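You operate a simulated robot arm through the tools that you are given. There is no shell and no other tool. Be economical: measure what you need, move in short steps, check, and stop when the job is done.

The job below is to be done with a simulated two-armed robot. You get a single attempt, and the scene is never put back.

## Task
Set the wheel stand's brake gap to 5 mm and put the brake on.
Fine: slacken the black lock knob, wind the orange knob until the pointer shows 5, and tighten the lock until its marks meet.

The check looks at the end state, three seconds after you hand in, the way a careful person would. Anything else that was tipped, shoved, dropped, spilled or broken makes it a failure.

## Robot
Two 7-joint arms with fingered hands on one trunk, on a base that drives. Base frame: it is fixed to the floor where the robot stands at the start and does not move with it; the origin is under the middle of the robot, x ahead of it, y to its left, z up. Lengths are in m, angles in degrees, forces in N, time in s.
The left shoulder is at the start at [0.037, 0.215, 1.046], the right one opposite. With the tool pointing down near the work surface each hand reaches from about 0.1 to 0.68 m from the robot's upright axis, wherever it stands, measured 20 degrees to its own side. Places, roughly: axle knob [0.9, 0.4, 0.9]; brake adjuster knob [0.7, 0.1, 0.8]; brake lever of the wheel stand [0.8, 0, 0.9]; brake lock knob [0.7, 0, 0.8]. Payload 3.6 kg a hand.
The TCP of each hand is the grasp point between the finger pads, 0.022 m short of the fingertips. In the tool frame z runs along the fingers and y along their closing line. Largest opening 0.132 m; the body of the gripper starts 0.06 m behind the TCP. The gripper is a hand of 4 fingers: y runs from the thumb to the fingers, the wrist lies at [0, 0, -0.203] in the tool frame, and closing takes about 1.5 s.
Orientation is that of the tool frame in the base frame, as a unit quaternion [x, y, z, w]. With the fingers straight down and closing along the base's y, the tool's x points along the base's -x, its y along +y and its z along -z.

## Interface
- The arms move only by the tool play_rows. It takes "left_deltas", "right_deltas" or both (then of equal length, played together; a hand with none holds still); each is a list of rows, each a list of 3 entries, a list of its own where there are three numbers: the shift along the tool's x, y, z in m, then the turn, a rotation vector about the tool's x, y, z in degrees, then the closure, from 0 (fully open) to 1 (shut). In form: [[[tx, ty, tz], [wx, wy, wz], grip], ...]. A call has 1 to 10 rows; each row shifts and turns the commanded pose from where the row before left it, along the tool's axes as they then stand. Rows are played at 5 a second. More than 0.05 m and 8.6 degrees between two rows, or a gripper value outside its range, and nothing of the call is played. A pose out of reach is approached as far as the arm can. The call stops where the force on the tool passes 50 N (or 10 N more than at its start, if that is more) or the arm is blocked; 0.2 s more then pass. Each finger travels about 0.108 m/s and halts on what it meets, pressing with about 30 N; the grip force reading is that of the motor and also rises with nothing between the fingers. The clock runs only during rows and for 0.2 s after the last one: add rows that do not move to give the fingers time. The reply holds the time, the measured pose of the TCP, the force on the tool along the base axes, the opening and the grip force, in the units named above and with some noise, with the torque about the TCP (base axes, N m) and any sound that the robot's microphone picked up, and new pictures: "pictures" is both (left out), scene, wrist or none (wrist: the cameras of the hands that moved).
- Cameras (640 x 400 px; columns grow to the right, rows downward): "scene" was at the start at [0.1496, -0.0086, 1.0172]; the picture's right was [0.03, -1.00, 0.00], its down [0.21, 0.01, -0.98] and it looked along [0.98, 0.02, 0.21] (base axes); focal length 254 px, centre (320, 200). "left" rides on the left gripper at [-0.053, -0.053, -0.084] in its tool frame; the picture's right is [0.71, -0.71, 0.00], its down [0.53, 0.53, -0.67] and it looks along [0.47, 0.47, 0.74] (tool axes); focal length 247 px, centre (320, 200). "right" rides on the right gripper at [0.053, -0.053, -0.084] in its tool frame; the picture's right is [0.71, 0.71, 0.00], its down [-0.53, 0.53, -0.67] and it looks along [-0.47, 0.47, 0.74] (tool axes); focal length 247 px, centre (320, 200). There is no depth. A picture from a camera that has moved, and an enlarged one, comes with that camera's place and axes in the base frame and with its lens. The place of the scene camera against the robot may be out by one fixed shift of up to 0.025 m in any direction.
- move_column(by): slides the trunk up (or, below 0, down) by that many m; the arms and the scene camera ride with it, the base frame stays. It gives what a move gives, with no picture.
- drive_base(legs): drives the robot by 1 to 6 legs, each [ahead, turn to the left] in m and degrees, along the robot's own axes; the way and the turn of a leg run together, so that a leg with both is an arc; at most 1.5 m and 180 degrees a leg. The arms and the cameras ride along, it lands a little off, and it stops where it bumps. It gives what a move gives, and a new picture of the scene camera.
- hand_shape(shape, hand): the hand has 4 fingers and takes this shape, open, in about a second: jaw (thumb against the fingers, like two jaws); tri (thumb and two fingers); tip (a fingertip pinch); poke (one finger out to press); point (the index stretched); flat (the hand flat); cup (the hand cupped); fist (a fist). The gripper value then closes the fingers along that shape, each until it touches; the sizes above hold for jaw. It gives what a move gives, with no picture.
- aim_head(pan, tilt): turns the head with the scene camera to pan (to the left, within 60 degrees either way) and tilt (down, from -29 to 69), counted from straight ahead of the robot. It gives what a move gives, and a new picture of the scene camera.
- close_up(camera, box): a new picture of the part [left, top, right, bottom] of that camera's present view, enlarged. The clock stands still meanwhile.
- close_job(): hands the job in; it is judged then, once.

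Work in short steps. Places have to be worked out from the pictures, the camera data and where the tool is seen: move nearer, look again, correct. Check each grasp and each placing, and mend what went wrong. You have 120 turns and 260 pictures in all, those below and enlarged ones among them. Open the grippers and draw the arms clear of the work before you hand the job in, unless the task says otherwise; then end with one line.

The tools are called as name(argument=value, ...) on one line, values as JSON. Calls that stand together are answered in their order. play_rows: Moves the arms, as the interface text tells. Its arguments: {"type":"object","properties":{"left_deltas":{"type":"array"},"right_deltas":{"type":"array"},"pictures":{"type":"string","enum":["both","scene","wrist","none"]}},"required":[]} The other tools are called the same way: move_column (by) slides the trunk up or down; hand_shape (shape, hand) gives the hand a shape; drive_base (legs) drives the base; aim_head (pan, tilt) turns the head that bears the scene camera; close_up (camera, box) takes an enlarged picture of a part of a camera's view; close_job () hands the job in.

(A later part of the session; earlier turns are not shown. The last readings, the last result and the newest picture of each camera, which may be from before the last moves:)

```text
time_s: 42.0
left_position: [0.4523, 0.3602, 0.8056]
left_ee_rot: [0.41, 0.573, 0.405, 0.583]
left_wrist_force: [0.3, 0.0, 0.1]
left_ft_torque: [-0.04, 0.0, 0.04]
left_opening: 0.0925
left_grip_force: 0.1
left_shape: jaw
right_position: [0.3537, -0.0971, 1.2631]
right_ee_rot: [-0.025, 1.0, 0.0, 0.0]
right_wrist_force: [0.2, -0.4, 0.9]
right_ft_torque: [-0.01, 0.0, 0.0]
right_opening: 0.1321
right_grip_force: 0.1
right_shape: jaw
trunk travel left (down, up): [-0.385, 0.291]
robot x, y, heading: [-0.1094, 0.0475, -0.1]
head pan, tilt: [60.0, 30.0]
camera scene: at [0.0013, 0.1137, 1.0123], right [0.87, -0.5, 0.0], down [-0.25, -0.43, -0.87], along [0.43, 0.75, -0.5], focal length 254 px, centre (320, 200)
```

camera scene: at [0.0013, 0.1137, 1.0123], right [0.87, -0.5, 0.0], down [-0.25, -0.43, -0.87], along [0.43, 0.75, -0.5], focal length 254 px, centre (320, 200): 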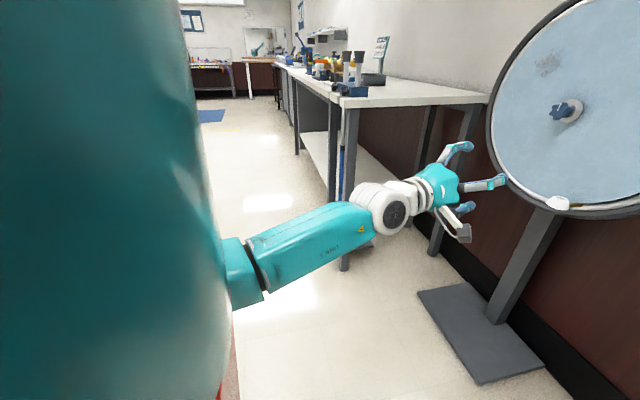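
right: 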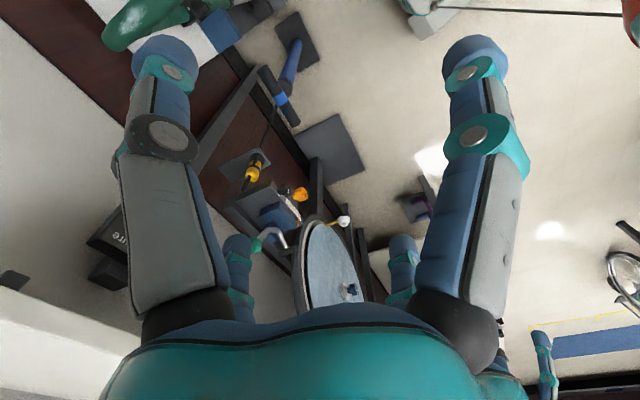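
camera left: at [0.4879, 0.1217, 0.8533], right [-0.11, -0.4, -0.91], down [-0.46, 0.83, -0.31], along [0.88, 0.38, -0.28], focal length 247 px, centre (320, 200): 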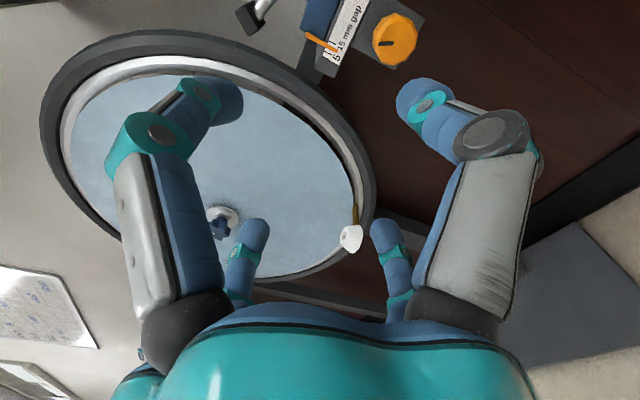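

Clear. Now turn right, ahead a little, and turn back to −17°.

drive_base(legs=[[0, -15], [0, -15], [0.09, 0], [0, 13]])

aim_head(pan=15, tilt=25)

```text
time_s: 45.8
left_position: [0.5983, 0.1386, 0.8071]
left_ee_rot: [0.49, 0.506, 0.315, 0.636]
left_wrist_force: [-0.3, 0.3, 0.0]
left_ft_torque: [-0.01, 0.01, 0.0]
left_opening: 0.0924
left_grip_force: 0.1
left_shape: jaw
right_position: [0.3713, -0.2695, 1.2636]
right_ee_rot: [0.122, 0.993, 0.001, 0.0]
right_wrist_force: [0.6, 0.3, -0.5]
right_ft_torque: [-0.02, 0.0, 0.01]
right_opening: 0.1319
right_grip_force: 0.1
right_shape: jaw
trunk travel left (down, up): [-0.385, 0.291]
robot x, y, heading: [-0.0277, 0.007, -16.5]
head pan, tilt: [60.0, 30.0]
camera scene: at [0.1, 0.0378, 1.0122], right [0.69, -0.73, 0.0], down [-0.36, -0.34, -0.87], along [0.63, 0.59, -0.5], focal length 254 px, centre (320, 200)
```

scene: 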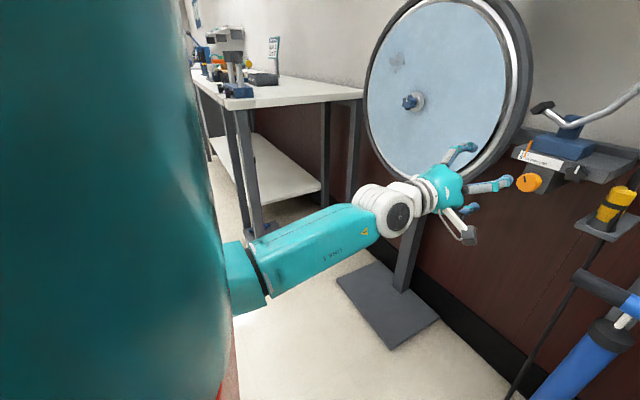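

```text
time_s: 46.9
left_position: [0.5975, 0.1395, 0.8072]
left_ee_rot: [0.49, 0.507, 0.314, 0.636]
left_wrist_force: [-0.3, -0.8, -0.1]
left_ft_torque: [0.0, 0.0, 0.01]
left_opening: 0.0922
left_grip_force: 0.0
left_shape: jaw
right_position: [0.3704, -0.2678, 1.265]
right_ee_rot: [0.123, 0.992, 0.0, 0.001]
right_wrist_force: [0.0, -0.3, 0.3]
right_ft_torque: [0.0, 0.04, -0.01]
right_opening: 0.1321
right_grip_force: 0.1
right_shape: jaw
trunk travel left (down, up): [-0.385, 0.291]
robot x, y, heading: [-0.0298, 0.0077, -16.6]
head pan, tilt: [15.0, 25.0]
camera scene: at [0.126, -0.0269, 1.0202], right [-0.03, -1.0, 0.0], down [-0.42, 0.01, -0.91], along [0.91, -0.02, -0.42], focal length 254 px, centre (320, 200)
```

scene: 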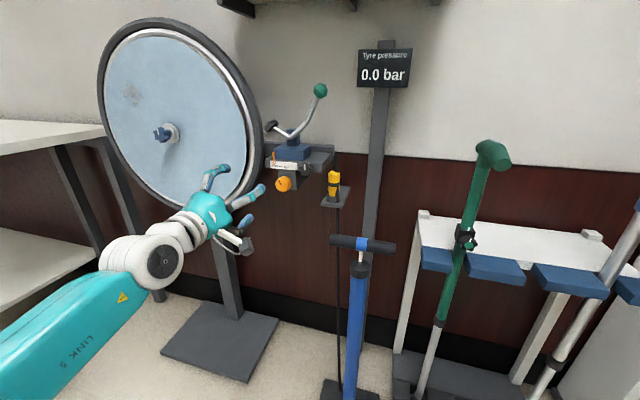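

Good position. I shift the hand toward the lock knob standoff.

play_rows(left_deltas=[[[-0.03, -0.003, 0.0], [0, 0, 0], 0.3], [[-0.03, -0.003, 0.01], [0, 0, 0], 0.3], [[-0.03, -0.004, 0.02], [0, 0, 0], 0.3]])

```text
time_s: 47.7
left_position: [0.6238, 0.1149, 0.8105]
left_ee_rot: [0.492, 0.503, 0.305, 0.642]
left_wrist_force: [0.7, -0.2, 0.7]
left_ft_torque: [-0.01, 0.01, -0.03]
left_opening: 0.0926
left_grip_force: 0.1
left_shape: jaw
left hand out of reach, approached as far as the arm can: row 1, 2, 3
right_position: [0.3722, -0.2694, 1.2645]
right_ee_rot: [0.123, 0.992, 0.001, 0.0]
right_wrist_force: [0.6, -0.5, -0.7]
right_ft_torque: [-0.02, 0.01, 0.0]
right_opening: 0.1319
right_grip_force: 0.2
right_shape: jaw
trunk travel left (down, up): [-0.385, 0.291]
robot x, y, heading: [-0.0306, 0.0071, -16.4]
head pan, tilt: [15.0, 25.0]
camera scene: at [0.1262, -0.0273, 1.0202], right [-0.03, -1.0, 0.0], down [-0.42, 0.01, -0.91], along [0.91, -0.03, -0.42], focal length 254 px, centre (320, 200)
camera left: at [0.523, 0.0765, 0.7775], right [0.15, 0.39, -0.91], down [-0.42, 0.86, 0.3], along [0.9, 0.33, 0.29], focal length 247 px, centre (320, 200)
```

scene: 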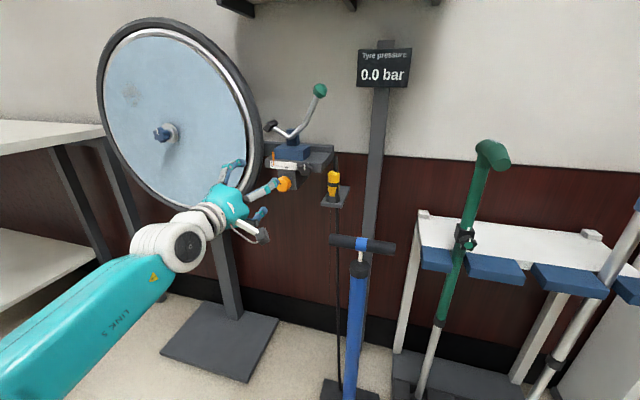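
left: 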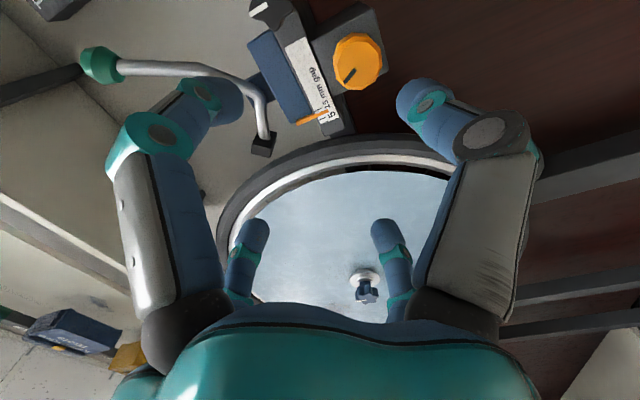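

The arm still limits sideways motion; it wants the knob further to its left and the hand pointing inward. I raise the trunk for clearance over the pump and drive to roughly (0, −0.2) at heading 0.

move_column(by=0.22)

drive_base(legs=[[0, 16.5], [-0.1, 0], [0, -20], [0, -20], [0, -20]])

```text
time_s: 50.0
left_position: [0.626, 0.1135, 1.056]
left_ee_rot: [0.48, 0.491, 0.313, 0.656]
left_wrist_force: [0.3, 0.3, 0.2]
left_ft_torque: [0.02, 0.0, 0.0]
left_opening: 0.0924
left_grip_force: 0.0
left_shape: jaw
right_position: [0.372, -0.2693, 1.484]
right_ee_rot: [0.122, 0.992, 0.001, 0.0]
right_wrist_force: [-0.2, 0.5, 0.6]
right_ft_torque: [-0.01, -0.01, 0.02]
right_opening: 0.132
right_grip_force: 0.2
right_shape: jaw
trunk travel left (down, up): [-0.605, 0.071]
robot x, y, heading: [-0.029, 0.0056, -16.6]
head pan, tilt: [15.0, 25.0]
```

```text
time_s: 55.5
left_position: [0.4275, -0.3595, 1.055]
left_ee_rot: [0.627, 0.273, 0.029, 0.729]
left_wrist_force: [-0.5, -0.7, 0.1]
left_ft_torque: [-0.01, 0.01, -0.01]
left_opening: 0.0924
left_grip_force: 0.0
left_shape: jaw
right_position: [-0.0279, -0.4676, 1.4841]
right_ee_rot: [0.478, 0.878, 0.0, 0.0]
right_wrist_force: [1.6, -0.9, 0.3]
right_ft_torque: [0.0, -0.01, 0.0]
right_opening: 0.1321
right_grip_force: 0.0
right_shape: jaw
trunk travel left (down, up): [-0.605, 0.071]
robot x, y, heading: [-0.0951, 0.0243, -59.5]
head pan, tilt: [15.0, 25.0]
camera scene: at [-0.0053, -0.1143, 1.2433], right [-0.7, -0.71, 0.0], down [-0.3, 0.3, -0.91], along [0.64, -0.64, -0.42], focal length 254 px, centre (320, 200)
```

scene: 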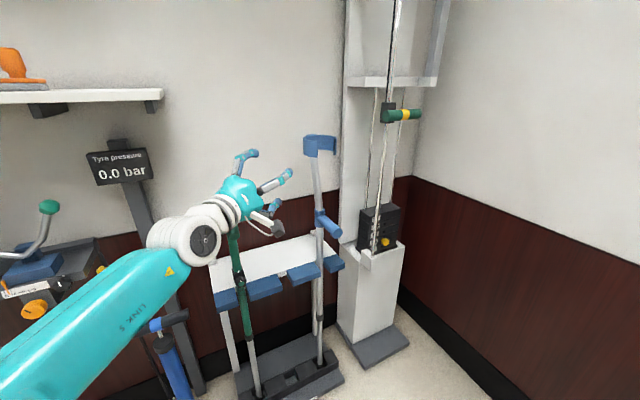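

Clear. Forward 0.2 and turn back to heading 0.

drive_base(legs=[[0.2, 0], [0, 20], [0, 20], [0, 20]])

```text
time_s: 60.5
left_position: [0.5951, 0.1203, 1.054]
left_ee_rot: [0.405, 0.552, 0.389, 0.617]
left_wrist_force: [-0.2, 0.8, -1.1]
left_ft_torque: [0.02, -0.01, -0.04]
left_opening: 0.0925
left_grip_force: 0.0
left_shape: jaw
right_position: [0.4645, -0.3255, 1.4866]
right_ee_rot: [-0.029, 1.0, -0.001, 0.0]
right_wrist_force: [-0.4, 0.8, 0.1]
right_ft_torque: [-0.11, -0.03, 0.0]
right_opening: 0.1321
right_grip_force: 0.1
right_shape: jaw
trunk travel left (down, up): [-0.605, 0.071]
robot x, y, heading: [0.0018, -0.1952, 0.4]
head pan, tilt: [15.0, 25.0]
stopped in leg 4: the robot was blocked; the commanded pose is now the measured one
camera scene: at [0.1521, -0.1729, 1.2432], right [0.27, -0.96, 0.0], down [-0.41, -0.12, -0.91], along [0.87, 0.24, -0.42], focal length 254 px, centre (320, 200)
```

scene: 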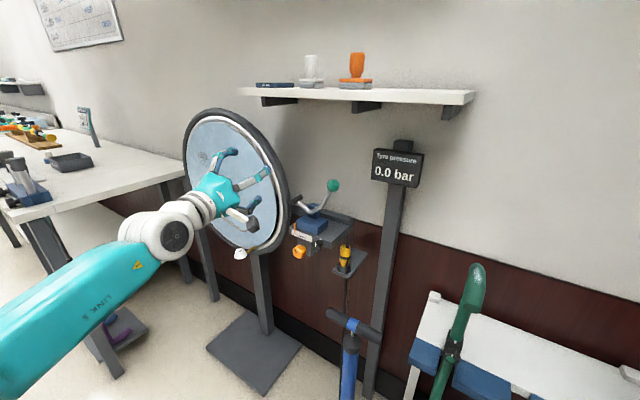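

In place. I lower the trunk again, yaw the hand to −17°, and try moving toward the lock knob.

move_column(by=-0.22)

play_rows(left_deltas=[[[0, 0, 0], [2.4, -6.1, -0.4], 0.3], [[0, 0, 0], [2.4, -6.0, -0.4], 0.3], [[-0.03, 0, 0], [0, 0, 0], 0.3], [[-0.03, 0, 0], [0, 0, 0], 0.3]])

```text
time_s: 62.8
left_position: [0.5951, 0.1168, 0.836]
left_ee_rot: [0.405, 0.551, 0.391, 0.616]
left_wrist_force: [-0.5, 0.7, -0.2]
left_ft_torque: [0.02, 0.0, -0.01]
left_opening: 0.0922
left_grip_force: 0.0
left_shape: jaw
right_position: [0.4644, -0.3328, 1.2658]
right_ee_rot: [-0.027, 1.0, 0.002, -0.001]
right_wrist_force: [0.3, -0.5, -0.9]
right_ft_torque: [-0.01, 0.01, 0.0]
right_opening: 0.1319
right_grip_force: 0.1
right_shape: jaw
trunk travel left (down, up): [-0.385, 0.291]
robot x, y, heading: [-0.0008, -0.1932, 0.4]
head pan, tilt: [15.0, 25.0]
```

```text
time_s: 63.8
left_position: [0.5818, 0.0621, 0.8571]
left_ee_rot: [0.465, 0.501, 0.318, 0.656]
left_wrist_force: [0.6, 0.8, -0.1]
left_ft_torque: [-0.03, 0.01, 0.03]
left_opening: 0.0926
left_grip_force: 0.1
left_shape: jaw
right_position: [0.4665, -0.3334, 1.2661]
right_ee_rot: [-0.028, 1.0, 0.002, 0.0]
right_wrist_force: [0.0, -0.4, 0.0]
right_ft_torque: [0.0, -0.03, -0.01]
right_opening: 0.132
right_grip_force: 0.1
right_shape: jaw
trunk travel left (down, up): [-0.385, 0.291]
robot x, y, heading: [-0.0026, -0.1936, 0.8]
head pan, tilt: [15.0, 25.0]
camera scene: at [0.1538, -0.1776, 1.0202], right [0.27, -0.96, 0.0], down [-0.41, -0.11, -0.91], along [0.87, 0.24, -0.42], focal length 254 px, centre (320, 200)
camera left: at [0.4832, 0.0193, 0.821], right [0.17, 0.37, -0.91], down [-0.46, 0.85, 0.26], along [0.87, 0.37, 0.31], focal length 247 px, centre (320, 200)
```

scene: 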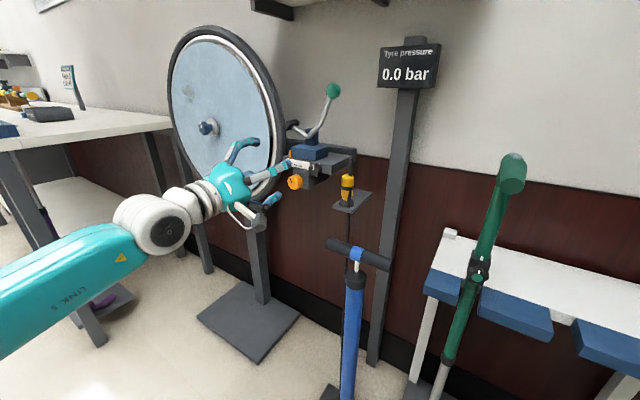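
left: 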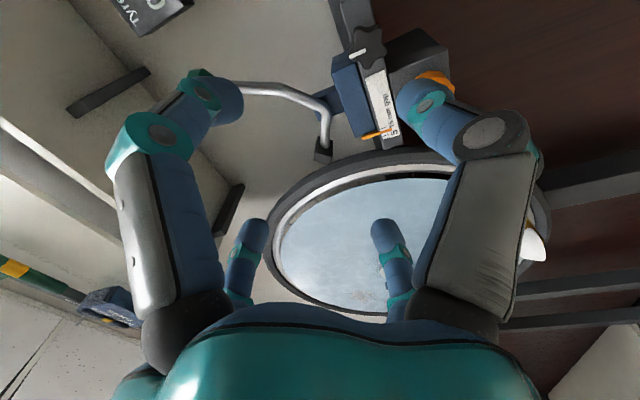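

The arm obeys fully here. Lock knob ≈ (0.735, 0.000, 0.819). I level the pitch, centre on it at ~0.09 m standoff and narrow the fingers to see their geometry.

play_rows(left_deltas=[[[0, 0, 0], [3.5, 1.5, 0], 0.55], [[-0.015, -0.016, 0.02], [0, 0, 0], 0.55], [[-0.014, -0.016, 0.02], [0, 0, 0], 0.55], [[0, 0, 0], [0, 0, 0], 0.55]])

```text
time_s: 64.8
left_position: [0.6037, 0.0129, 0.8366]
left_ee_rot: [0.481, 0.52, 0.308, 0.635]
left_wrist_force: [0.2, -0.2, -1.3]
left_ft_torque: [0.0, 0.04, 0.03]
left_opening: 0.0597
left_grip_force: 0.0
left_shape: jaw
right_position: [0.4647, -0.3329, 1.2663]
right_ee_rot: [-0.027, 1.0, 0.001, 0.0]
right_wrist_force: [-0.2, -0.1, 0.3]
right_ft_torque: [0.0, 0.01, -0.01]
right_opening: 0.132
right_grip_force: 0.0
right_shape: jaw
trunk travel left (down, up): [-0.385, 0.291]
robot x, y, heading: [-0.0023, -0.1889, 0.3]
head pan, tilt: [15.0, 25.0]
camera scene: at [0.1537, -0.1773, 1.0202], right [0.27, -0.96, 0.0], down [-0.41, -0.11, -0.91], along [0.87, 0.24, -0.42], focal length 254 px, centre (320, 200)
camera left: at [0.5037, -0.0303, 0.8058], right [0.11, 0.38, -0.92], down [-0.44, 0.85, 0.3], along [0.89, 0.37, 0.27], focal length 247 px, centre (320, 200)
```

scene: 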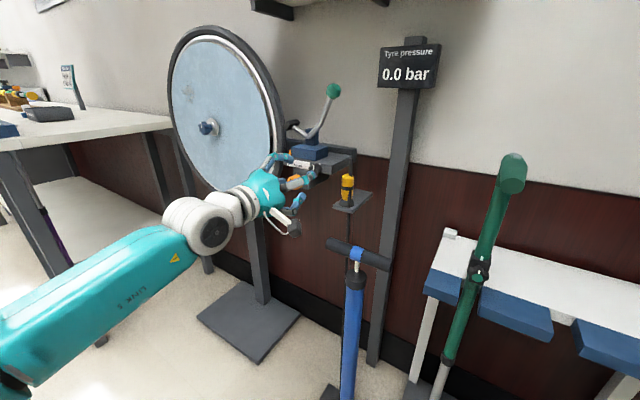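
left: 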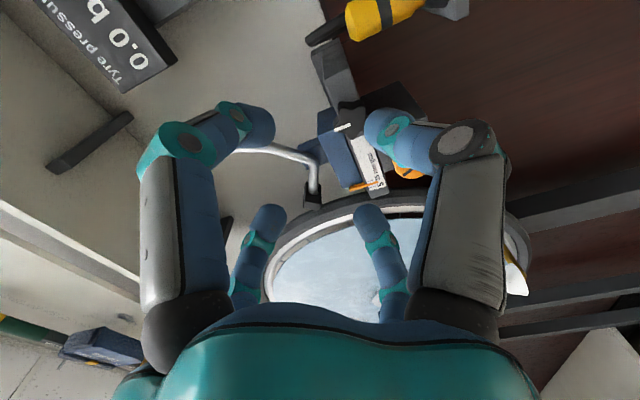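

All four fingers close radially. I zoom to locate the lock knob accurately.

close_up(camera="left", box=[270, 50, 430, 210])

close_up(camera="scene", box=[270, 140, 350, 220])

```text
2.50 times, centred on (350, 130) of left
camera zoom: at [0.5037, -0.0303, 0.8058], right [0.11, 0.38, -0.92], down [-0.44, 0.85, 0.3], along [0.89, 0.37, 0.27], focal length 617 px, centre (245, 375)
```

zoom: 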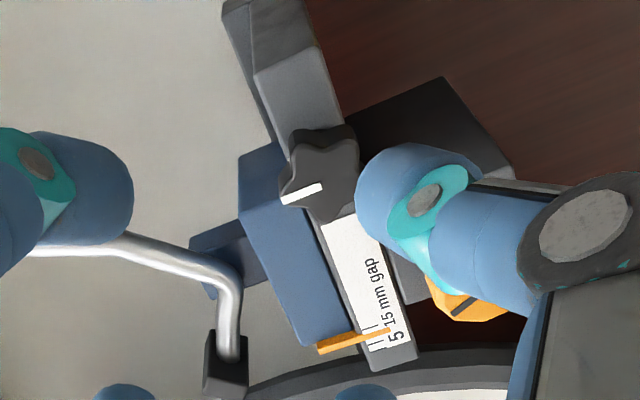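

```text
5.00 times, centred on (310, 180) of scene
camera zoom: at [0.1537, -0.1773, 1.0202], right [0.27, -0.96, 0.0], down [-0.41, -0.11, -0.91], along [0.87, 0.24, -0.42], focal length 1272 px, centre (370, 300)
```

zoom: 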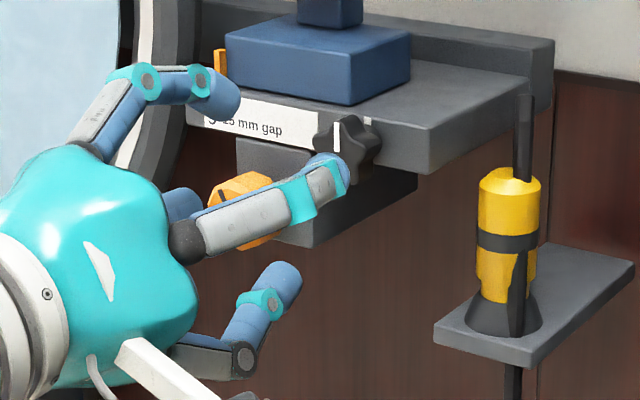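

Lock ≈ (0.737, 0.001, 0.8175). To keep fingers clear of the orange knob I roll the hand +51° and centre on the lock axis.

play_rows(left_deltas=[[[0.016, -0.004, 0], [0, 0, 0], 0.55], [[0.016, -0.004, 0], [0, 0, 0], 0.55], [[0, 0, 0], [0, 0, 8.5], 0.55], [[0, 0, 0], [0, 0, 8.5], 0.55], [[0, 0, 0], [0, 0, 8.5], 0.55], [[0, 0, 0], [0, 0, 8.5], 0.55], [[0, 0, 0], [0, 0, 8.5], 0.55], [[0, 0, 0.02], [0, 0, 8.5], 0.55]])

close_up(camera="scene", box=[270, 140, 350, 220])

```text
time_s: 66.6
left_position: [0.6911, 0.1574, 0.8651]
left_ee_rot: [0.667, 0.261, 0.535, 0.449]
left_wrist_force: [0.0, -0.5, 0.4]
left_ft_torque: [0.04, 0.01, 0.0]
left_opening: 0.0599
left_grip_force: 0.1
left_shape: jaw
left hand out of reach, approached as far as the arm can: row 5, 6, 7, 8
right_position: [0.4651, -0.3335, 1.2661]
right_ee_rot: [-0.027, 1.0, 0.001, 0.0]
right_wrist_force: [0.0, 0.0, -0.6]
right_ft_torque: [-0.02, 0.0, -0.01]
right_opening: 0.1321
right_grip_force: 0.1
right_shape: jaw
trunk travel left (down, up): [-0.385, 0.291]
robot x, y, heading: [-0.003, -0.1907, 0.4]
head pan, tilt: [15.0, 25.0]
camera scene: at [0.1543, -0.1776, 1.0201], right [0.27, -0.96, 0.0], down [-0.41, -0.11, -0.91], along [0.87, 0.24, -0.42], focal length 254 px, centre (320, 200)
camera left: at [0.6039, 0.1641, 0.7941], right [0.3, 0.91, -0.28], down [-0.55, 0.41, 0.73], along [0.78, -0.06, 0.62], focal length 247 px, centre (320, 200)
```

scene: 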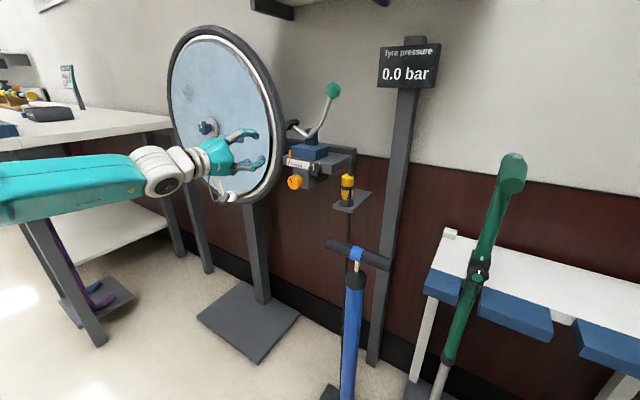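
left: 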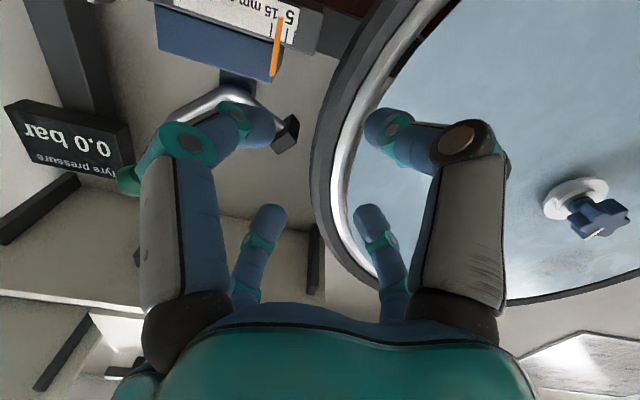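

```text
5.00 times, centred on (310, 180) of scene
camera zoom: at [0.1543, -0.1776, 1.0201], right [0.27, -0.96, 0.0], down [-0.41, -0.11, -0.91], along [0.87, 0.24, -0.42], focal length 1272 px, centre (370, 300)
```

zoom: 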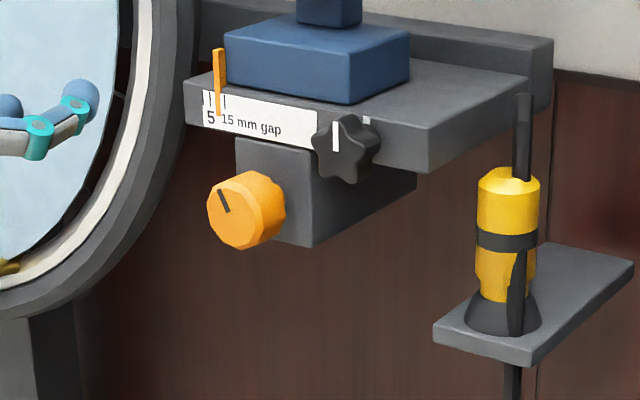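

The roll limit made the arm wander left (nothing touched). I back off, undo the roll to the earlier angle, and try the fingertip-pinch shape, which needs less room.

play_rows(left_deltas=[[[0, 0, -0.04], [0, 0, -8.5], 0.3], [[0, 0, -0.04], [0, 0, -8.5], 0.3], [[0, 0, 0], [0, 0, -8.5], 0.3], [[0, 0, 0], [0, 0, -8.5], 0.3], [[0, 0, 0], [0, 0, -8.5], 0.3], [[0, 0, 0], [0, 0, -8.5], 0.3], [[0, 0, 0], [0, 0, -8.5], 0]], pictures="none")

hand_shape(hand="left", shape="tip")

close_up(camera="left", box=[0, 0, 640, 400])

```text
time_s: 68.2
left_position: [0.6145, 0.1807, 0.8647]
left_ee_rot: [0.44, 0.555, 0.259, 0.657]
left_wrist_force: [-0.7, -0.8, 0.2]
left_ft_torque: [0.01, -0.02, 0.03]
left_opening: 0.1319
left_grip_force: 0.1
left_shape: jaw
right_position: [0.4643, -0.3321, 1.2653]
right_ee_rot: [-0.027, 1.0, 0.002, 0.0]
right_wrist_force: [-0.6, 1.1, 0.3]
right_ft_torque: [0.01, 0.01, 0.02]
right_opening: 0.1322
right_grip_force: 0.1
right_shape: jaw
trunk travel left (down, up): [-0.385, 0.291]
robot x, y, heading: [-0.0014, -0.1931, 0.3]
head pan, tilt: [15.0, 25.0]
```

```text
time_s: 69.1
left_position: [0.6143, 0.1803, 0.8637]
left_ee_rot: [0.442, 0.554, 0.26, 0.656]
left_wrist_force: [-0.4, -1.0, -0.4]
left_ft_torque: [0.01, 0.0, 0.01]
left_opening: 0.1318
left_grip_force: 0.0
left_shape: tip
right_position: [0.4643, -0.333, 1.2658]
right_ee_rot: [-0.027, 1.0, 0.002, 0.0]
right_wrist_force: [0.1, 0.2, -0.6]
right_ft_torque: [-0.01, 0.01, 0.0]
right_opening: 0.132
right_grip_force: 0.2
right_shape: jaw
trunk travel left (down, up): [-0.385, 0.291]
robot x, y, heading: [0.0, -0.1933, 0.3]
head pan, tilt: [15.0, 25.0]
```

```text
1.00 times, centred on (320, 200) of left (not enlarged: the box is as wide or as high as the picture)
camera zoom: at [0.5132, 0.1344, 0.8442], right [0.07, 0.25, -0.96], down [-0.43, 0.88, 0.2], along [0.9, 0.4, 0.17], focal length 247 px, centre (320, 200)
```

zoom: 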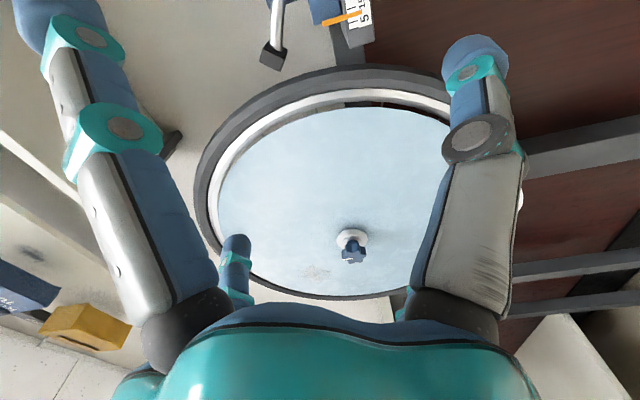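

In tip the side fingers splay wide. I check the tri shape too.

hand_shape(hand="left", shape="tri")

close_up(camera="left", box=[0, 0, 640, 400])

close_up(camera="scene", box=[160, 80, 360, 230])

```text
time_s: 70.0
left_position: [0.6141, 0.1807, 0.8644]
left_ee_rot: [0.441, 0.554, 0.26, 0.656]
left_wrist_force: [-0.1, 0.0, -0.9]
left_ft_torque: [0.01, 0.02, 0.02]
left_opening: 0.1317
left_grip_force: 0.0
left_shape: tri
right_position: [0.4654, -0.3321, 1.2648]
right_ee_rot: [-0.027, 1.0, 0.003, -0.001]
right_wrist_force: [-0.6, -0.5, 0.5]
right_ft_torque: [-0.01, -0.02, -0.02]
right_opening: 0.132
right_grip_force: 0.1
right_shape: jaw
trunk travel left (down, up): [-0.385, 0.291]
robot x, y, heading: [-0.0019, -0.1907, 0.5]
head pan, tilt: [15.0, 25.0]
```

```text
1.00 times, centred on (320, 200) of left (not enlarged: the box is as wide or as high as the picture)
camera zoom: at [0.5132, 0.1343, 0.8442], right [0.07, 0.25, -0.96], down [-0.43, 0.88, 0.2], along [0.9, 0.4, 0.17], focal length 247 px, centre (320, 200)
```

zoom: 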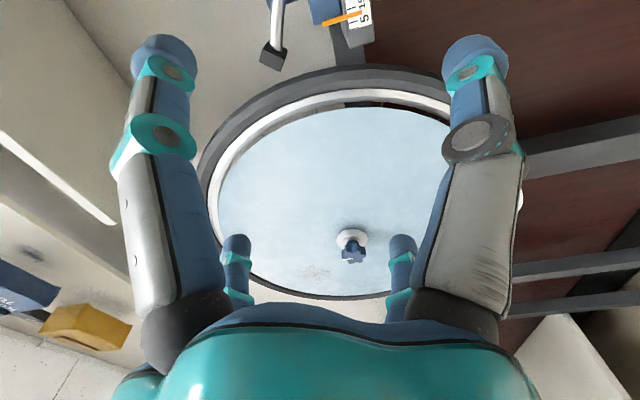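

```text
2.67 times, centred on (260, 155) of scene
camera zoom: at [0.1538, -0.1774, 1.0202], right [0.27, -0.96, 0.0], down [-0.41, -0.11, -0.91], along [0.87, 0.24, -0.42], focal length 679 px, centre (480, 320)
```

zoom: 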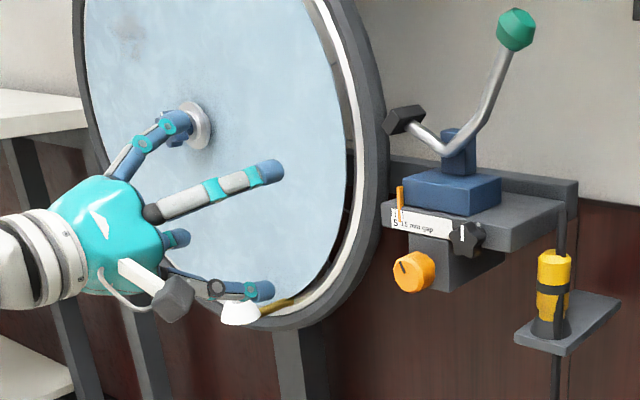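

I return to jaw, go to a standoff ahead of the lock, and roll the hand the other way (θ≈60°) so the orange knob falls between fingers.

hand_shape(hand="left", shape="jaw")

play_rows(left_deltas=[[[-0.024, -0.027, 0.0075], [0, 0, 0], 0.5], [[-0.024, -0.027, 0.0075], [0, 0, 0], 0.5], [[-0.024, -0.027, 0.0075], [0, 0, 0], 0.5], [[-0.024, -0.027, 0.0075], [0, 0, 0], 0.5], [[0, 0, 0], [0, 0, -8], 0.5], [[0, 0, 0], [0, 0, -8], 0.5], [[0, 0, 0], [0, 0, -8], 0.5], [[0, 0, 0], [0, 0, -8], 0.5]], pictures="none")

```text
time_s: 70.9
left_position: [0.6134, 0.1795, 0.8635]
left_ee_rot: [0.441, 0.554, 0.261, 0.657]
left_wrist_force: [0.6, -0.1, -0.8]
left_ft_torque: [-0.02, 0.04, -0.01]
left_opening: 0.1319
left_grip_force: 0.0
left_shape: jaw
right_position: [0.4641, -0.3334, 1.266]
right_ee_rot: [-0.027, 1.0, 0.002, 0.0]
right_wrist_force: [1.4, 0.1, 0.0]
right_ft_torque: [0.02, -0.01, -0.01]
right_opening: 0.1317
right_grip_force: 0.0
right_shape: jaw
trunk travel left (down, up): [-0.385, 0.291]
robot x, y, heading: [-0.0021, -0.1932, 0.1]
head pan, tilt: [15.0, 25.0]
```

```text
time_s: 72.7
left_position: [0.6039, 0.0399, 0.818]
left_ee_rot: [0.27, 0.655, 0.069, 0.702]
left_wrist_force: [-0.4, 0.3, -0.8]
left_ft_torque: [0.02, 0.02, -0.02]
left_opening: 0.0665
left_grip_force: 0.0
left_shape: jaw
right_position: [0.4649, -0.3332, 1.2662]
right_ee_rot: [-0.027, 1.0, 0.002, 0.0]
right_wrist_force: [-0.2, 0.4, 0.3]
right_ft_torque: [-0.01, -0.01, 0.0]
right_opening: 0.1317
right_grip_force: 0.1
right_shape: jaw
trunk travel left (down, up): [-0.385, 0.291]
robot x, y, heading: [-0.0003, -0.1935, 0.4]
head pan, tilt: [15.0, 25.0]
```

Reached exactly. I test the roll range further (in air), then come back.

play_rows(left_deltas=[[[0, 0, 0], [0, 0, -8.5], 0.5], [[0, 0, 0], [0, 0, -8.5], 0.5], [[0, 0, 0], [0, 0, -8.5], 0.5], [[0, 0, 0], [0, 0, -8.5], 0.5], [[0, 0, 0], [0, 0, -8.5], 0.5], [[0, 0, 0], [0, 0, -8.5], 0.5]], pictures="none")

```text
time_s: 74.1
left_position: [0.6033, 0.0409, 0.8183]
left_ee_rot: [-0.038, 0.708, -0.241, 0.663]
left_wrist_force: [-0.1, 0.2, 0.9]
left_ft_torque: [0.03, 0.0, 0.0]
left_opening: 0.0666
left_grip_force: 0.1
left_shape: jaw
right_position: [0.4637, -0.332, 1.2663]
right_ee_rot: [-0.027, 1.0, 0.002, 0.0]
right_wrist_force: [-0.1, 0.7, 0.6]
right_ft_torque: [0.0, 0.01, -0.01]
right_opening: 0.132
right_grip_force: 0.1
right_shape: jaw
trunk travel left (down, up): [-0.385, 0.291]
robot x, y, heading: [-0.0009, -0.1902, 0.5]
head pan, tilt: [15.0, 25.0]
```

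Good, at least 108° of roll is available. I take a wrist picture here to refine the knob position.

close_up(camera="left", box=[160, 0, 480, 200])

```text
2.00 times, centred on (320, 100) of left
camera zoom: at [0.5161, 0.0373, 0.8879], right [-0.27, -0.89, -0.37], down [-0.56, 0.46, -0.69], along [0.78, 0.02, -0.62], focal length 494 px, centre (320, 400)
```

zoom: 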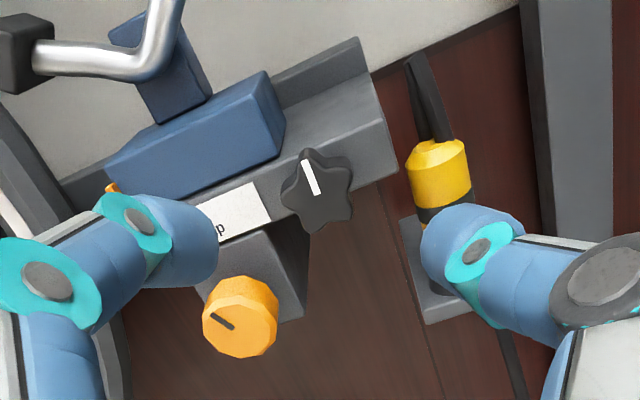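

Triangulation agrees: lock front (0.737, 0.000, 0.817), orange front (0.746, 0.061, 0.776); the hand is on the lock axis. I roll back to θ≈60° and advance around the knob.

play_rows(left_deltas=[[[0, 0, 0], [0, 0, 8.5], 0.5], [[0, 0, 0], [0, 0, 8.5], 0.5], [[0, 0, 0], [0, 0, 8.5], 0.5], [[0, 0, 0], [0, 0, 8.5], 0.5], [[0, 0, 0.03], [0, 0, 8.5], 0.5], [[0, 0, 0.03], [0, 0, 8.5], 0.5], [[0, 0, 0.03], [0, 0, 0], 0.5], [[0, 0, 0.015], [0, 0, 0], 0.5]])

close_up(camera="scene", box=[250, 130, 350, 220])

```text
time_s: 75.9
left_position: [0.7031, 0.0105, 0.8195]
left_ee_rot: [0.272, 0.654, 0.07, 0.702]
left_wrist_force: [-0.8, 0.1, 0.2]
left_ft_torque: [0.02, -0.01, 0.0]
left_opening: 0.0665
left_grip_force: 0.0
left_shape: jaw
right_position: [0.4646, -0.3327, 1.2644]
right_ee_rot: [-0.028, 1.0, 0.002, 0.0]
right_wrist_force: [1.2, -0.3, 0.8]
right_ft_torque: [0.04, -0.02, 0.04]
right_opening: 0.1317
right_grip_force: 0.0
right_shape: jaw
trunk travel left (down, up): [-0.385, 0.291]
robot x, y, heading: [-0.0008, -0.1919, 0.5]
head pan, tilt: [15.0, 25.0]
camera scene: at [0.1539, -0.1775, 1.0202], right [0.27, -0.96, 0.0], down [-0.41, -0.11, -0.91], along [0.87, 0.24, -0.42], focal length 254 px, centre (320, 200)
camera left: at [0.6023, -0.0346, 0.8409], right [-0.09, -0.28, -0.96], down [-0.43, 0.88, -0.21], along [0.9, 0.4, -0.2], focal length 247 px, centre (320, 200)
```

scene: 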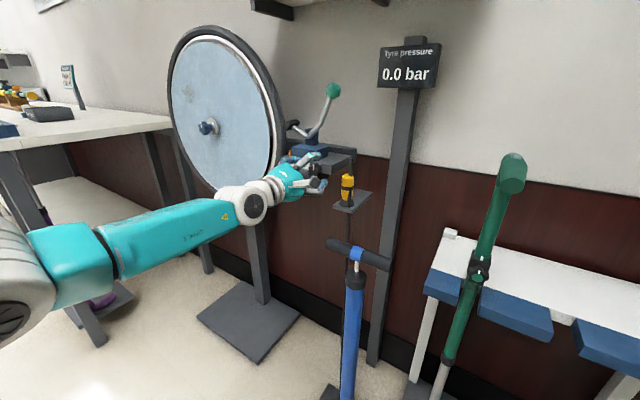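
left: 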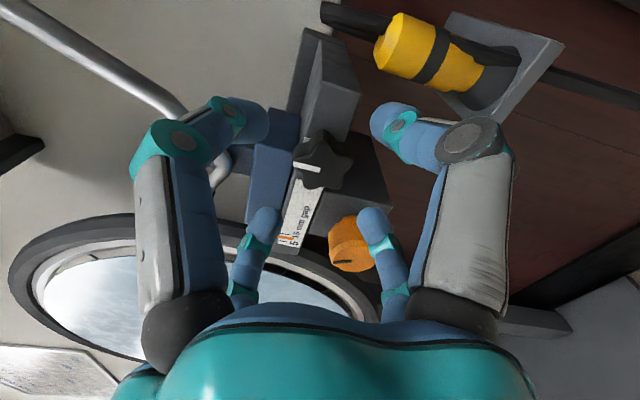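

```text
4.44 times, centred on (300, 175) of scene
camera zoom: at [0.1539, -0.1775, 1.0202], right [0.27, -0.96, 0.0], down [-0.41, -0.11, -0.91], along [0.87, 0.24, -0.42], focal length 1131 px, centre (409, 311)
```

zoom: 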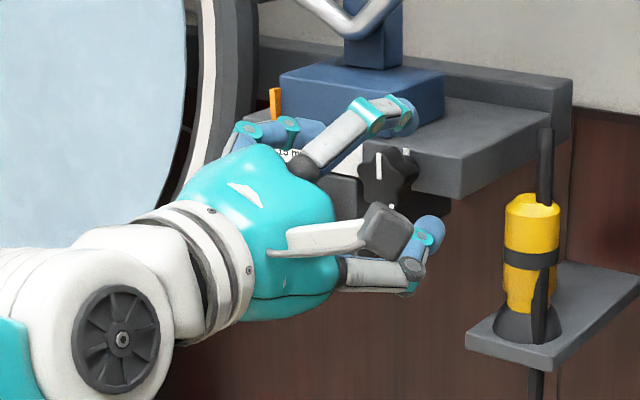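

Well aligned. I advance 0.027 m and close on the star knob.

play_rows(left_deltas=[[[0.001, 0, 0.014], [0, 0, 0], 0.5], [[0, 0, 0.013], [0, 0, 0], 0.5], [[0, 0, 0], [0, 0, 0], 0.7], [[0, 0, 0], [0, 0, 0], 0.85], [[0, 0, 0], [0, 0, 0], 1], [[0, 0, 0], [0, 0, 0], 1], [[0, 0, 0], [0, 0, 0], 1]])

close_up(camera="left", box=[200, 50, 440, 250])

```text
time_s: 77.5
left_position: [0.7314, 0.0028, 0.8166]
left_ee_rot: [0.271, 0.654, 0.069, 0.703]
left_wrist_force: [22.9, -6.1, 0.2]
left_ft_torque: [-0.02, 0.04, -0.34]
left_opening: 0.0208
left_grip_force: 30.4
left_shape: jaw
right_position: [0.4671, -0.3333, 1.2651]
right_ee_rot: [-0.027, 1.0, 0.002, -0.002]
right_wrist_force: [0.2, 0.4, 0.4]
right_ft_torque: [0.01, 0.0, 0.02]
right_opening: 0.1322
right_grip_force: 0.2
right_shape: jaw
trunk travel left (down, up): [-0.385, 0.291]
robot x, y, heading: [0.0001, -0.193, 0.1]
head pan, tilt: [15.0, 25.0]
camera scene: at [0.1563, -0.178, 1.0198], right [0.27, -0.96, 0.0], down [-0.41, -0.11, -0.91], along [0.87, 0.24, -0.43], focal length 254 px, centre (320, 200)
camera left: at [0.6306, -0.0428, 0.838], right [-0.09, -0.28, -0.96], down [-0.43, 0.88, -0.21], along [0.9, 0.39, -0.2], focal length 247 px, centre (320, 200)
```

scene: 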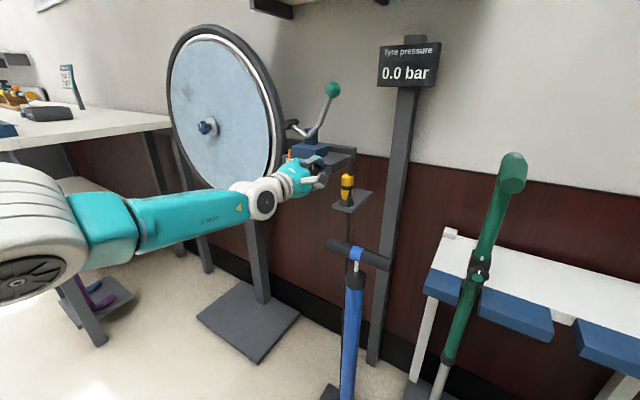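
left: 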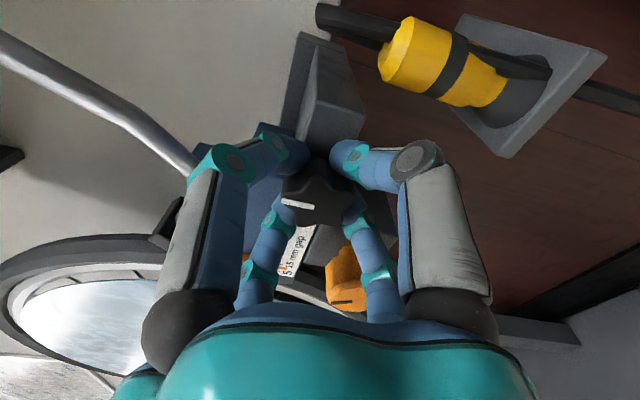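

```text
2.00 times, centred on (320, 150) of left
camera zoom: at [0.6306, -0.0428, 0.838], right [-0.09, -0.28, -0.96], down [-0.43, 0.88, -0.21], along [0.9, 0.39, -0.2], focal length 494 px, centre (320, 300)
```

zoom: 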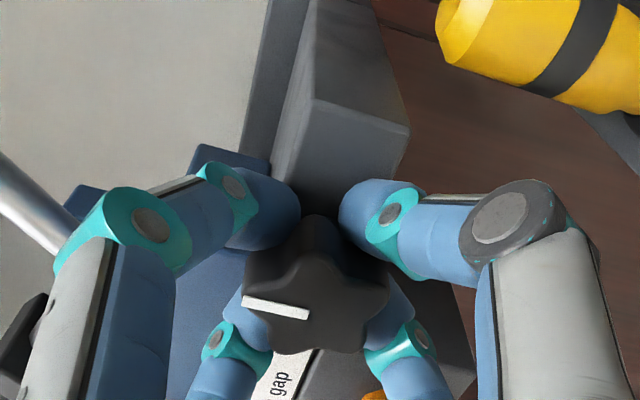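

Gripped by all four fingers. I twist counter-clockwise (−z) 24° and check.

play_rows(left_deltas=[[[0, 0, 0], [0, 0, -8], 1], [[0, 0, 0], [0, 0, -8], 1], [[0, 0, 0], [0, 0, -8], 1]], pictures="wrist")

```text
time_s: 78.3
left_position: [0.7317, 0.0032, 0.8158]
left_ee_rot: [0.13, 0.696, -0.081, 0.701]
left_wrist_force: [19.0, -6.3, 7.2]
left_ft_torque: [0.27, 0.04, -0.26]
left_opening: 0.0209
left_grip_force: 30.3
left_shape: jaw
right_position: [0.4666, -0.3332, 1.2654]
right_ee_rot: [-0.026, 1.0, 0.002, 0.0]
right_wrist_force: [-0.1, 0.1, -0.5]
right_ft_torque: [-0.01, 0.02, 0.01]
right_opening: 0.1321
right_grip_force: 0.1
right_shape: jaw
trunk travel left (down, up): [-0.385, 0.291]
robot x, y, heading: [-0.0023, -0.1896, 0.2]
head pan, tilt: [15.0, 25.0]
camera left: at [0.6354, -0.0289, 0.8649], right [-0.19, -0.63, -0.76], down [-0.48, 0.73, -0.49], along [0.86, 0.27, -0.44], focal length 247 px, centre (320, 200)
```

left: 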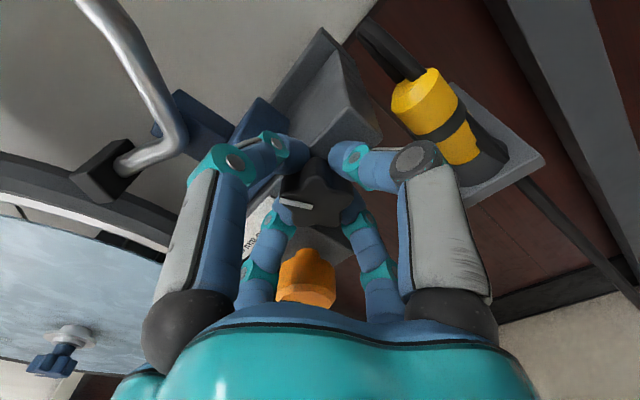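

The knob turns with the hand. I continue another 22°.

play_rows(left_deltas=[[[0, 0, 0], [0, 0, -7.5], 1], [[0, 0, 0], [0, 0, -7.5], 1], [[0, 0, 0], [0, 0, -7.5], 1]], pictures="wrist")

close_up(camera="left", box=[200, 50, 440, 250])

```text
time_s: 79.1
left_position: [0.7312, 0.0015, 0.8175]
left_ee_rot: [-0.009, 0.708, -0.215, 0.672]
left_wrist_force: [20.9, -11.7, 3.3]
left_ft_torque: [0.28, -0.5, -0.23]
left_opening: 0.0206
left_grip_force: 30.4
left_shape: jaw
right_position: [0.4671, -0.3333, 1.2653]
right_ee_rot: [-0.027, 1.0, 0.002, -0.001]
right_wrist_force: [-0.5, 0.1, 0.3]
right_ft_torque: [0.0, -0.02, -0.04]
right_opening: 0.1319
right_grip_force: 0.1
right_shape: jaw
trunk travel left (down, up): [-0.385, 0.291]
robot x, y, heading: [-0.0002, -0.1914, 0.4]
head pan, tilt: [15.0, 25.0]
camera left: at [0.6419, -0.0073, 0.8837], right [-0.26, -0.85, -0.45], down [-0.54, 0.51, -0.66], along [0.8, 0.07, -0.6], focal length 247 px, centre (320, 200)
```

left: 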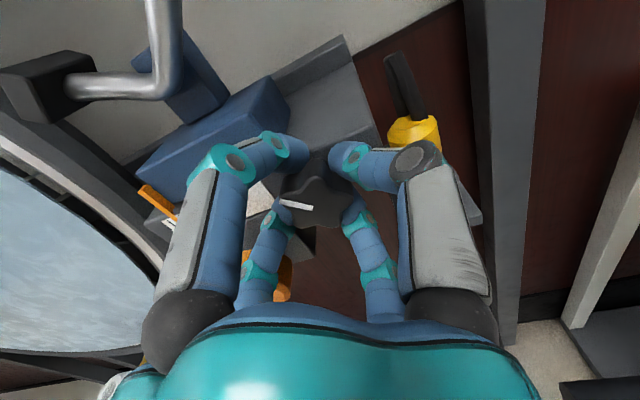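

```text
2.00 times, centred on (320, 150) of left
camera zoom: at [0.6419, -0.0073, 0.8837], right [-0.26, -0.85, -0.45], down [-0.54, 0.51, -0.66], along [0.8, 0.07, -0.6], focal length 494 px, centre (320, 300)
```

zoom: 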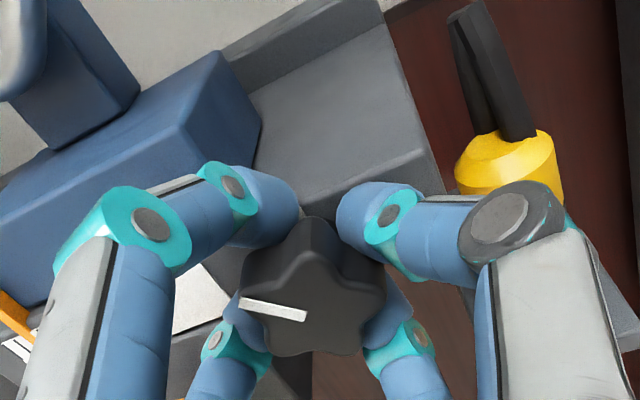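

Turned 46°. I make a second stroke: open, roll back, regrip, turn again.

play_rows(left_deltas=[[[0, 0, 0], [0, 0, 0], 0.5], [[0, 0, 0], [0, 0, 0], 0.5], [[0, 0, 0], [0, 0, 7.8], 0.5], [[0, 0, 0], [0, 0, 7.8], 0.5], [[0, 0, 0], [0, 0, 7.8], 0.5], [[0, 0, 0], [0, 0, 7.8], 0.5], [[0, 0, 0], [0, 0, 7.8], 0.5], [[0, 0, 0], [0, 0, 7.8], 0.5], [[0, 0, 0], [0, 0, 0], 1], [[0, 0, 0], [0, 0, 0], 1]], pictures="none")

play_rows(left_deltas=[[[0, 0, 0], [0, 0, 0], 1], [[0, 0, 0], [0, 0, -7.8], 1], [[0, 0, 0], [0, 0, -7.8], 1], [[0, 0, 0], [0, 0, -7.8], 1], [[0, 0, 0], [0, 0, -7.8], 1], [[0, 0, 0], [0, 0, -7.8], 1], [[0, 0, 0], [0, 0, -7.8], 1]], pictures="wrist")

```text
time_s: 81.3
left_position: [0.7315, 0.003, 0.8161]
left_ee_rot: [0.274, 0.653, 0.071, 0.702]
left_wrist_force: [7.5, -1.5, -1.3]
left_ft_torque: [-0.16, -0.26, -0.65]
left_opening: 0.0224
left_grip_force: 30.1
left_shape: jaw
right_position: [0.4658, -0.3323, 1.2655]
right_ee_rot: [-0.027, 1.0, 0.001, -0.002]
right_wrist_force: [-0.4, -0.1, -0.6]
right_ft_torque: [-0.02, 0.01, 0.01]
right_opening: 0.1318
right_grip_force: 0.1
right_shape: jaw
trunk travel left (down, up): [-0.385, 0.291]
robot x, y, heading: [0.0006, -0.195, 0.5]
head pan, tilt: [15.0, 25.0]
```

```text
time_s: 82.9
left_position: [0.7303, 0.0008, 0.8163]
left_ee_rot: [-0.009, 0.709, -0.214, 0.672]
left_wrist_force: [27.0, -5.1, -0.1]
left_ft_torque: [0.66, -0.23, -0.11]
left_opening: 0.0215
left_grip_force: 29.3
left_shape: jaw
right_position: [0.4676, -0.333, 1.264]
right_ee_rot: [-0.025, 1.0, 0.002, -0.001]
right_wrist_force: [0.7, -0.6, -0.5]
right_ft_torque: [0.01, 0.04, 0.01]
right_opening: 0.1321
right_grip_force: 0.1
right_shape: jaw
trunk travel left (down, up): [-0.385, 0.291]
robot x, y, heading: [0.0036, -0.1945, 0.1]
head pan, tilt: [15.0, 25.0]
camera left: at [0.6423, -0.0069, 0.8833], right [-0.26, -0.85, -0.45], down [-0.55, 0.51, -0.66], along [0.8, 0.07, -0.6], focal length 247 px, centre (320, 200)
```

left: 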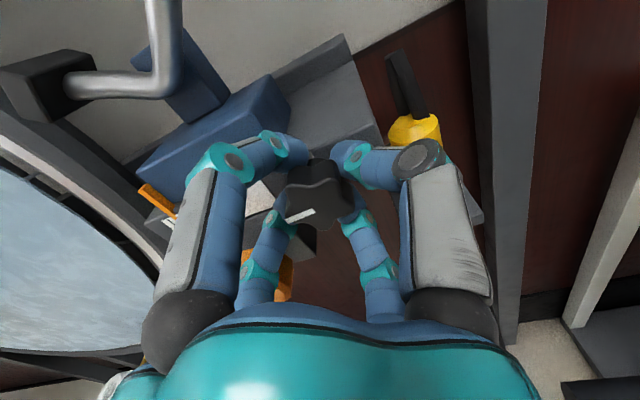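

The mark moved on by roughly 40°. I open, back off and look at the lock.

play_rows(left_deltas=[[[0, 0, 0], [0, 0, 0], 0.5], [[0, 0, 0], [0, 0, 0], 0.5], [[0, 0, -0.03], [0, 0, 0], 0.5], [[0, 0, -0.04], [0, 0, 0], 0.5], [[0, 0, -0.04], [0, 0, 0], 0.5]], pictures="none")

close_up(camera="left", box=[160, 0, 480, 200])

```text
time_s: 84.1
left_position: [0.6244, 0.0382, 0.8193]
left_ee_rot: [-0.009, 0.708, -0.214, 0.673]
left_wrist_force: [0.4, 0.0, -0.7]
left_ft_torque: [0.04, -0.02, 0.03]
left_opening: 0.0654
left_grip_force: 0.0
left_shape: jaw
right_position: [0.4638, -0.332, 1.2668]
right_ee_rot: [-0.028, 1.0, 0.002, 0.0]
right_wrist_force: [-1.0, -1.3, -0.1]
right_ft_torque: [-0.03, -0.02, 0.01]
right_opening: 0.1321
right_grip_force: 0.0
right_shape: jaw
trunk travel left (down, up): [-0.385, 0.291]
robot x, y, heading: [-0.0017, -0.1934, 0.3]
head pan, tilt: [15.0, 25.0]
```

```text
2.00 times, centred on (320, 100) of left
camera zoom: at [0.5338, 0.0278, 0.8855], right [-0.26, -0.85, -0.45], down [-0.54, 0.51, -0.66], along [0.8, 0.07, -0.6], focal length 494 px, centre (320, 400)
```

zoom: 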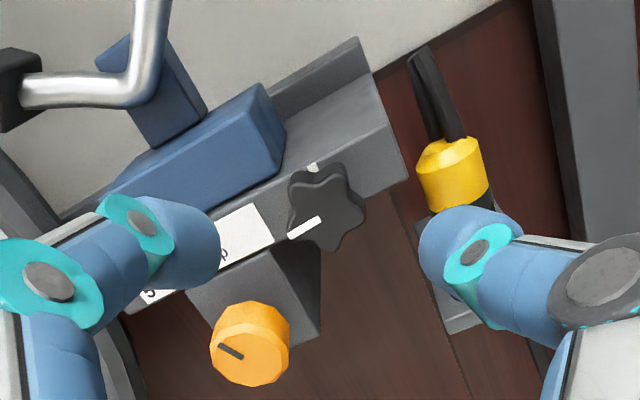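

The lock mark is about 90° off its plate mark, so it should be slack. I move to a standoff in front of the orange knob.

play_rows(left_deltas=[[[0.01, 0.033, 0], [0, 0, 0], 0.45], [[0.011, 0.033, 0.01], [0, 0, 0], 0.45], [[0, 0, 0], [0, 0, 0], 0.45]], pictures="none")

close_up(camera="left", box=[160, 0, 480, 200])

```text
time_s: 84.9
left_position: [0.6481, 0.085, 0.7769]
left_ee_rot: [-0.009, 0.708, -0.214, 0.673]
left_wrist_force: [0.4, 0.5, -0.6]
left_ft_torque: [-0.01, 0.01, -0.02]
left_opening: 0.0719
left_grip_force: 0.0
left_shape: jaw
right_position: [0.465, -0.3322, 1.2652]
right_ee_rot: [-0.027, 1.0, 0.001, 0.0]
right_wrist_force: [-0.1, -0.4, -0.4]
right_ft_torque: [0.01, 0.01, 0.0]
right_opening: 0.1319
right_grip_force: 0.0
right_shape: jaw
trunk travel left (down, up): [-0.385, 0.291]
robot x, y, heading: [-0.002, -0.1935, 0.5]
head pan, tilt: [15.0, 25.0]
```

```text
2.00 times, centred on (320, 100) of left
camera zoom: at [0.559, 0.0766, 0.8441], right [-0.26, -0.85, -0.45], down [-0.54, 0.51, -0.66], along [0.8, 0.07, -0.6], focal length 494 px, centre (320, 400)
```

zoom: 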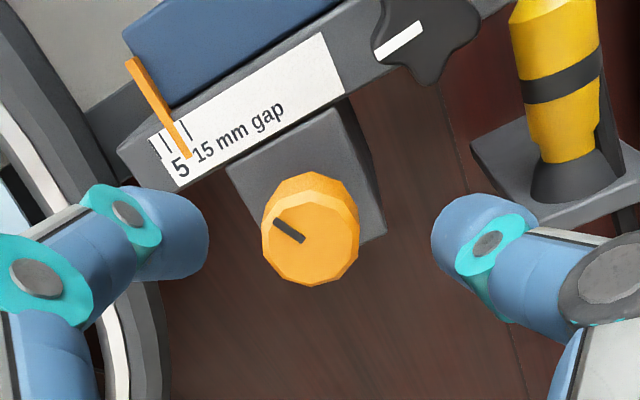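

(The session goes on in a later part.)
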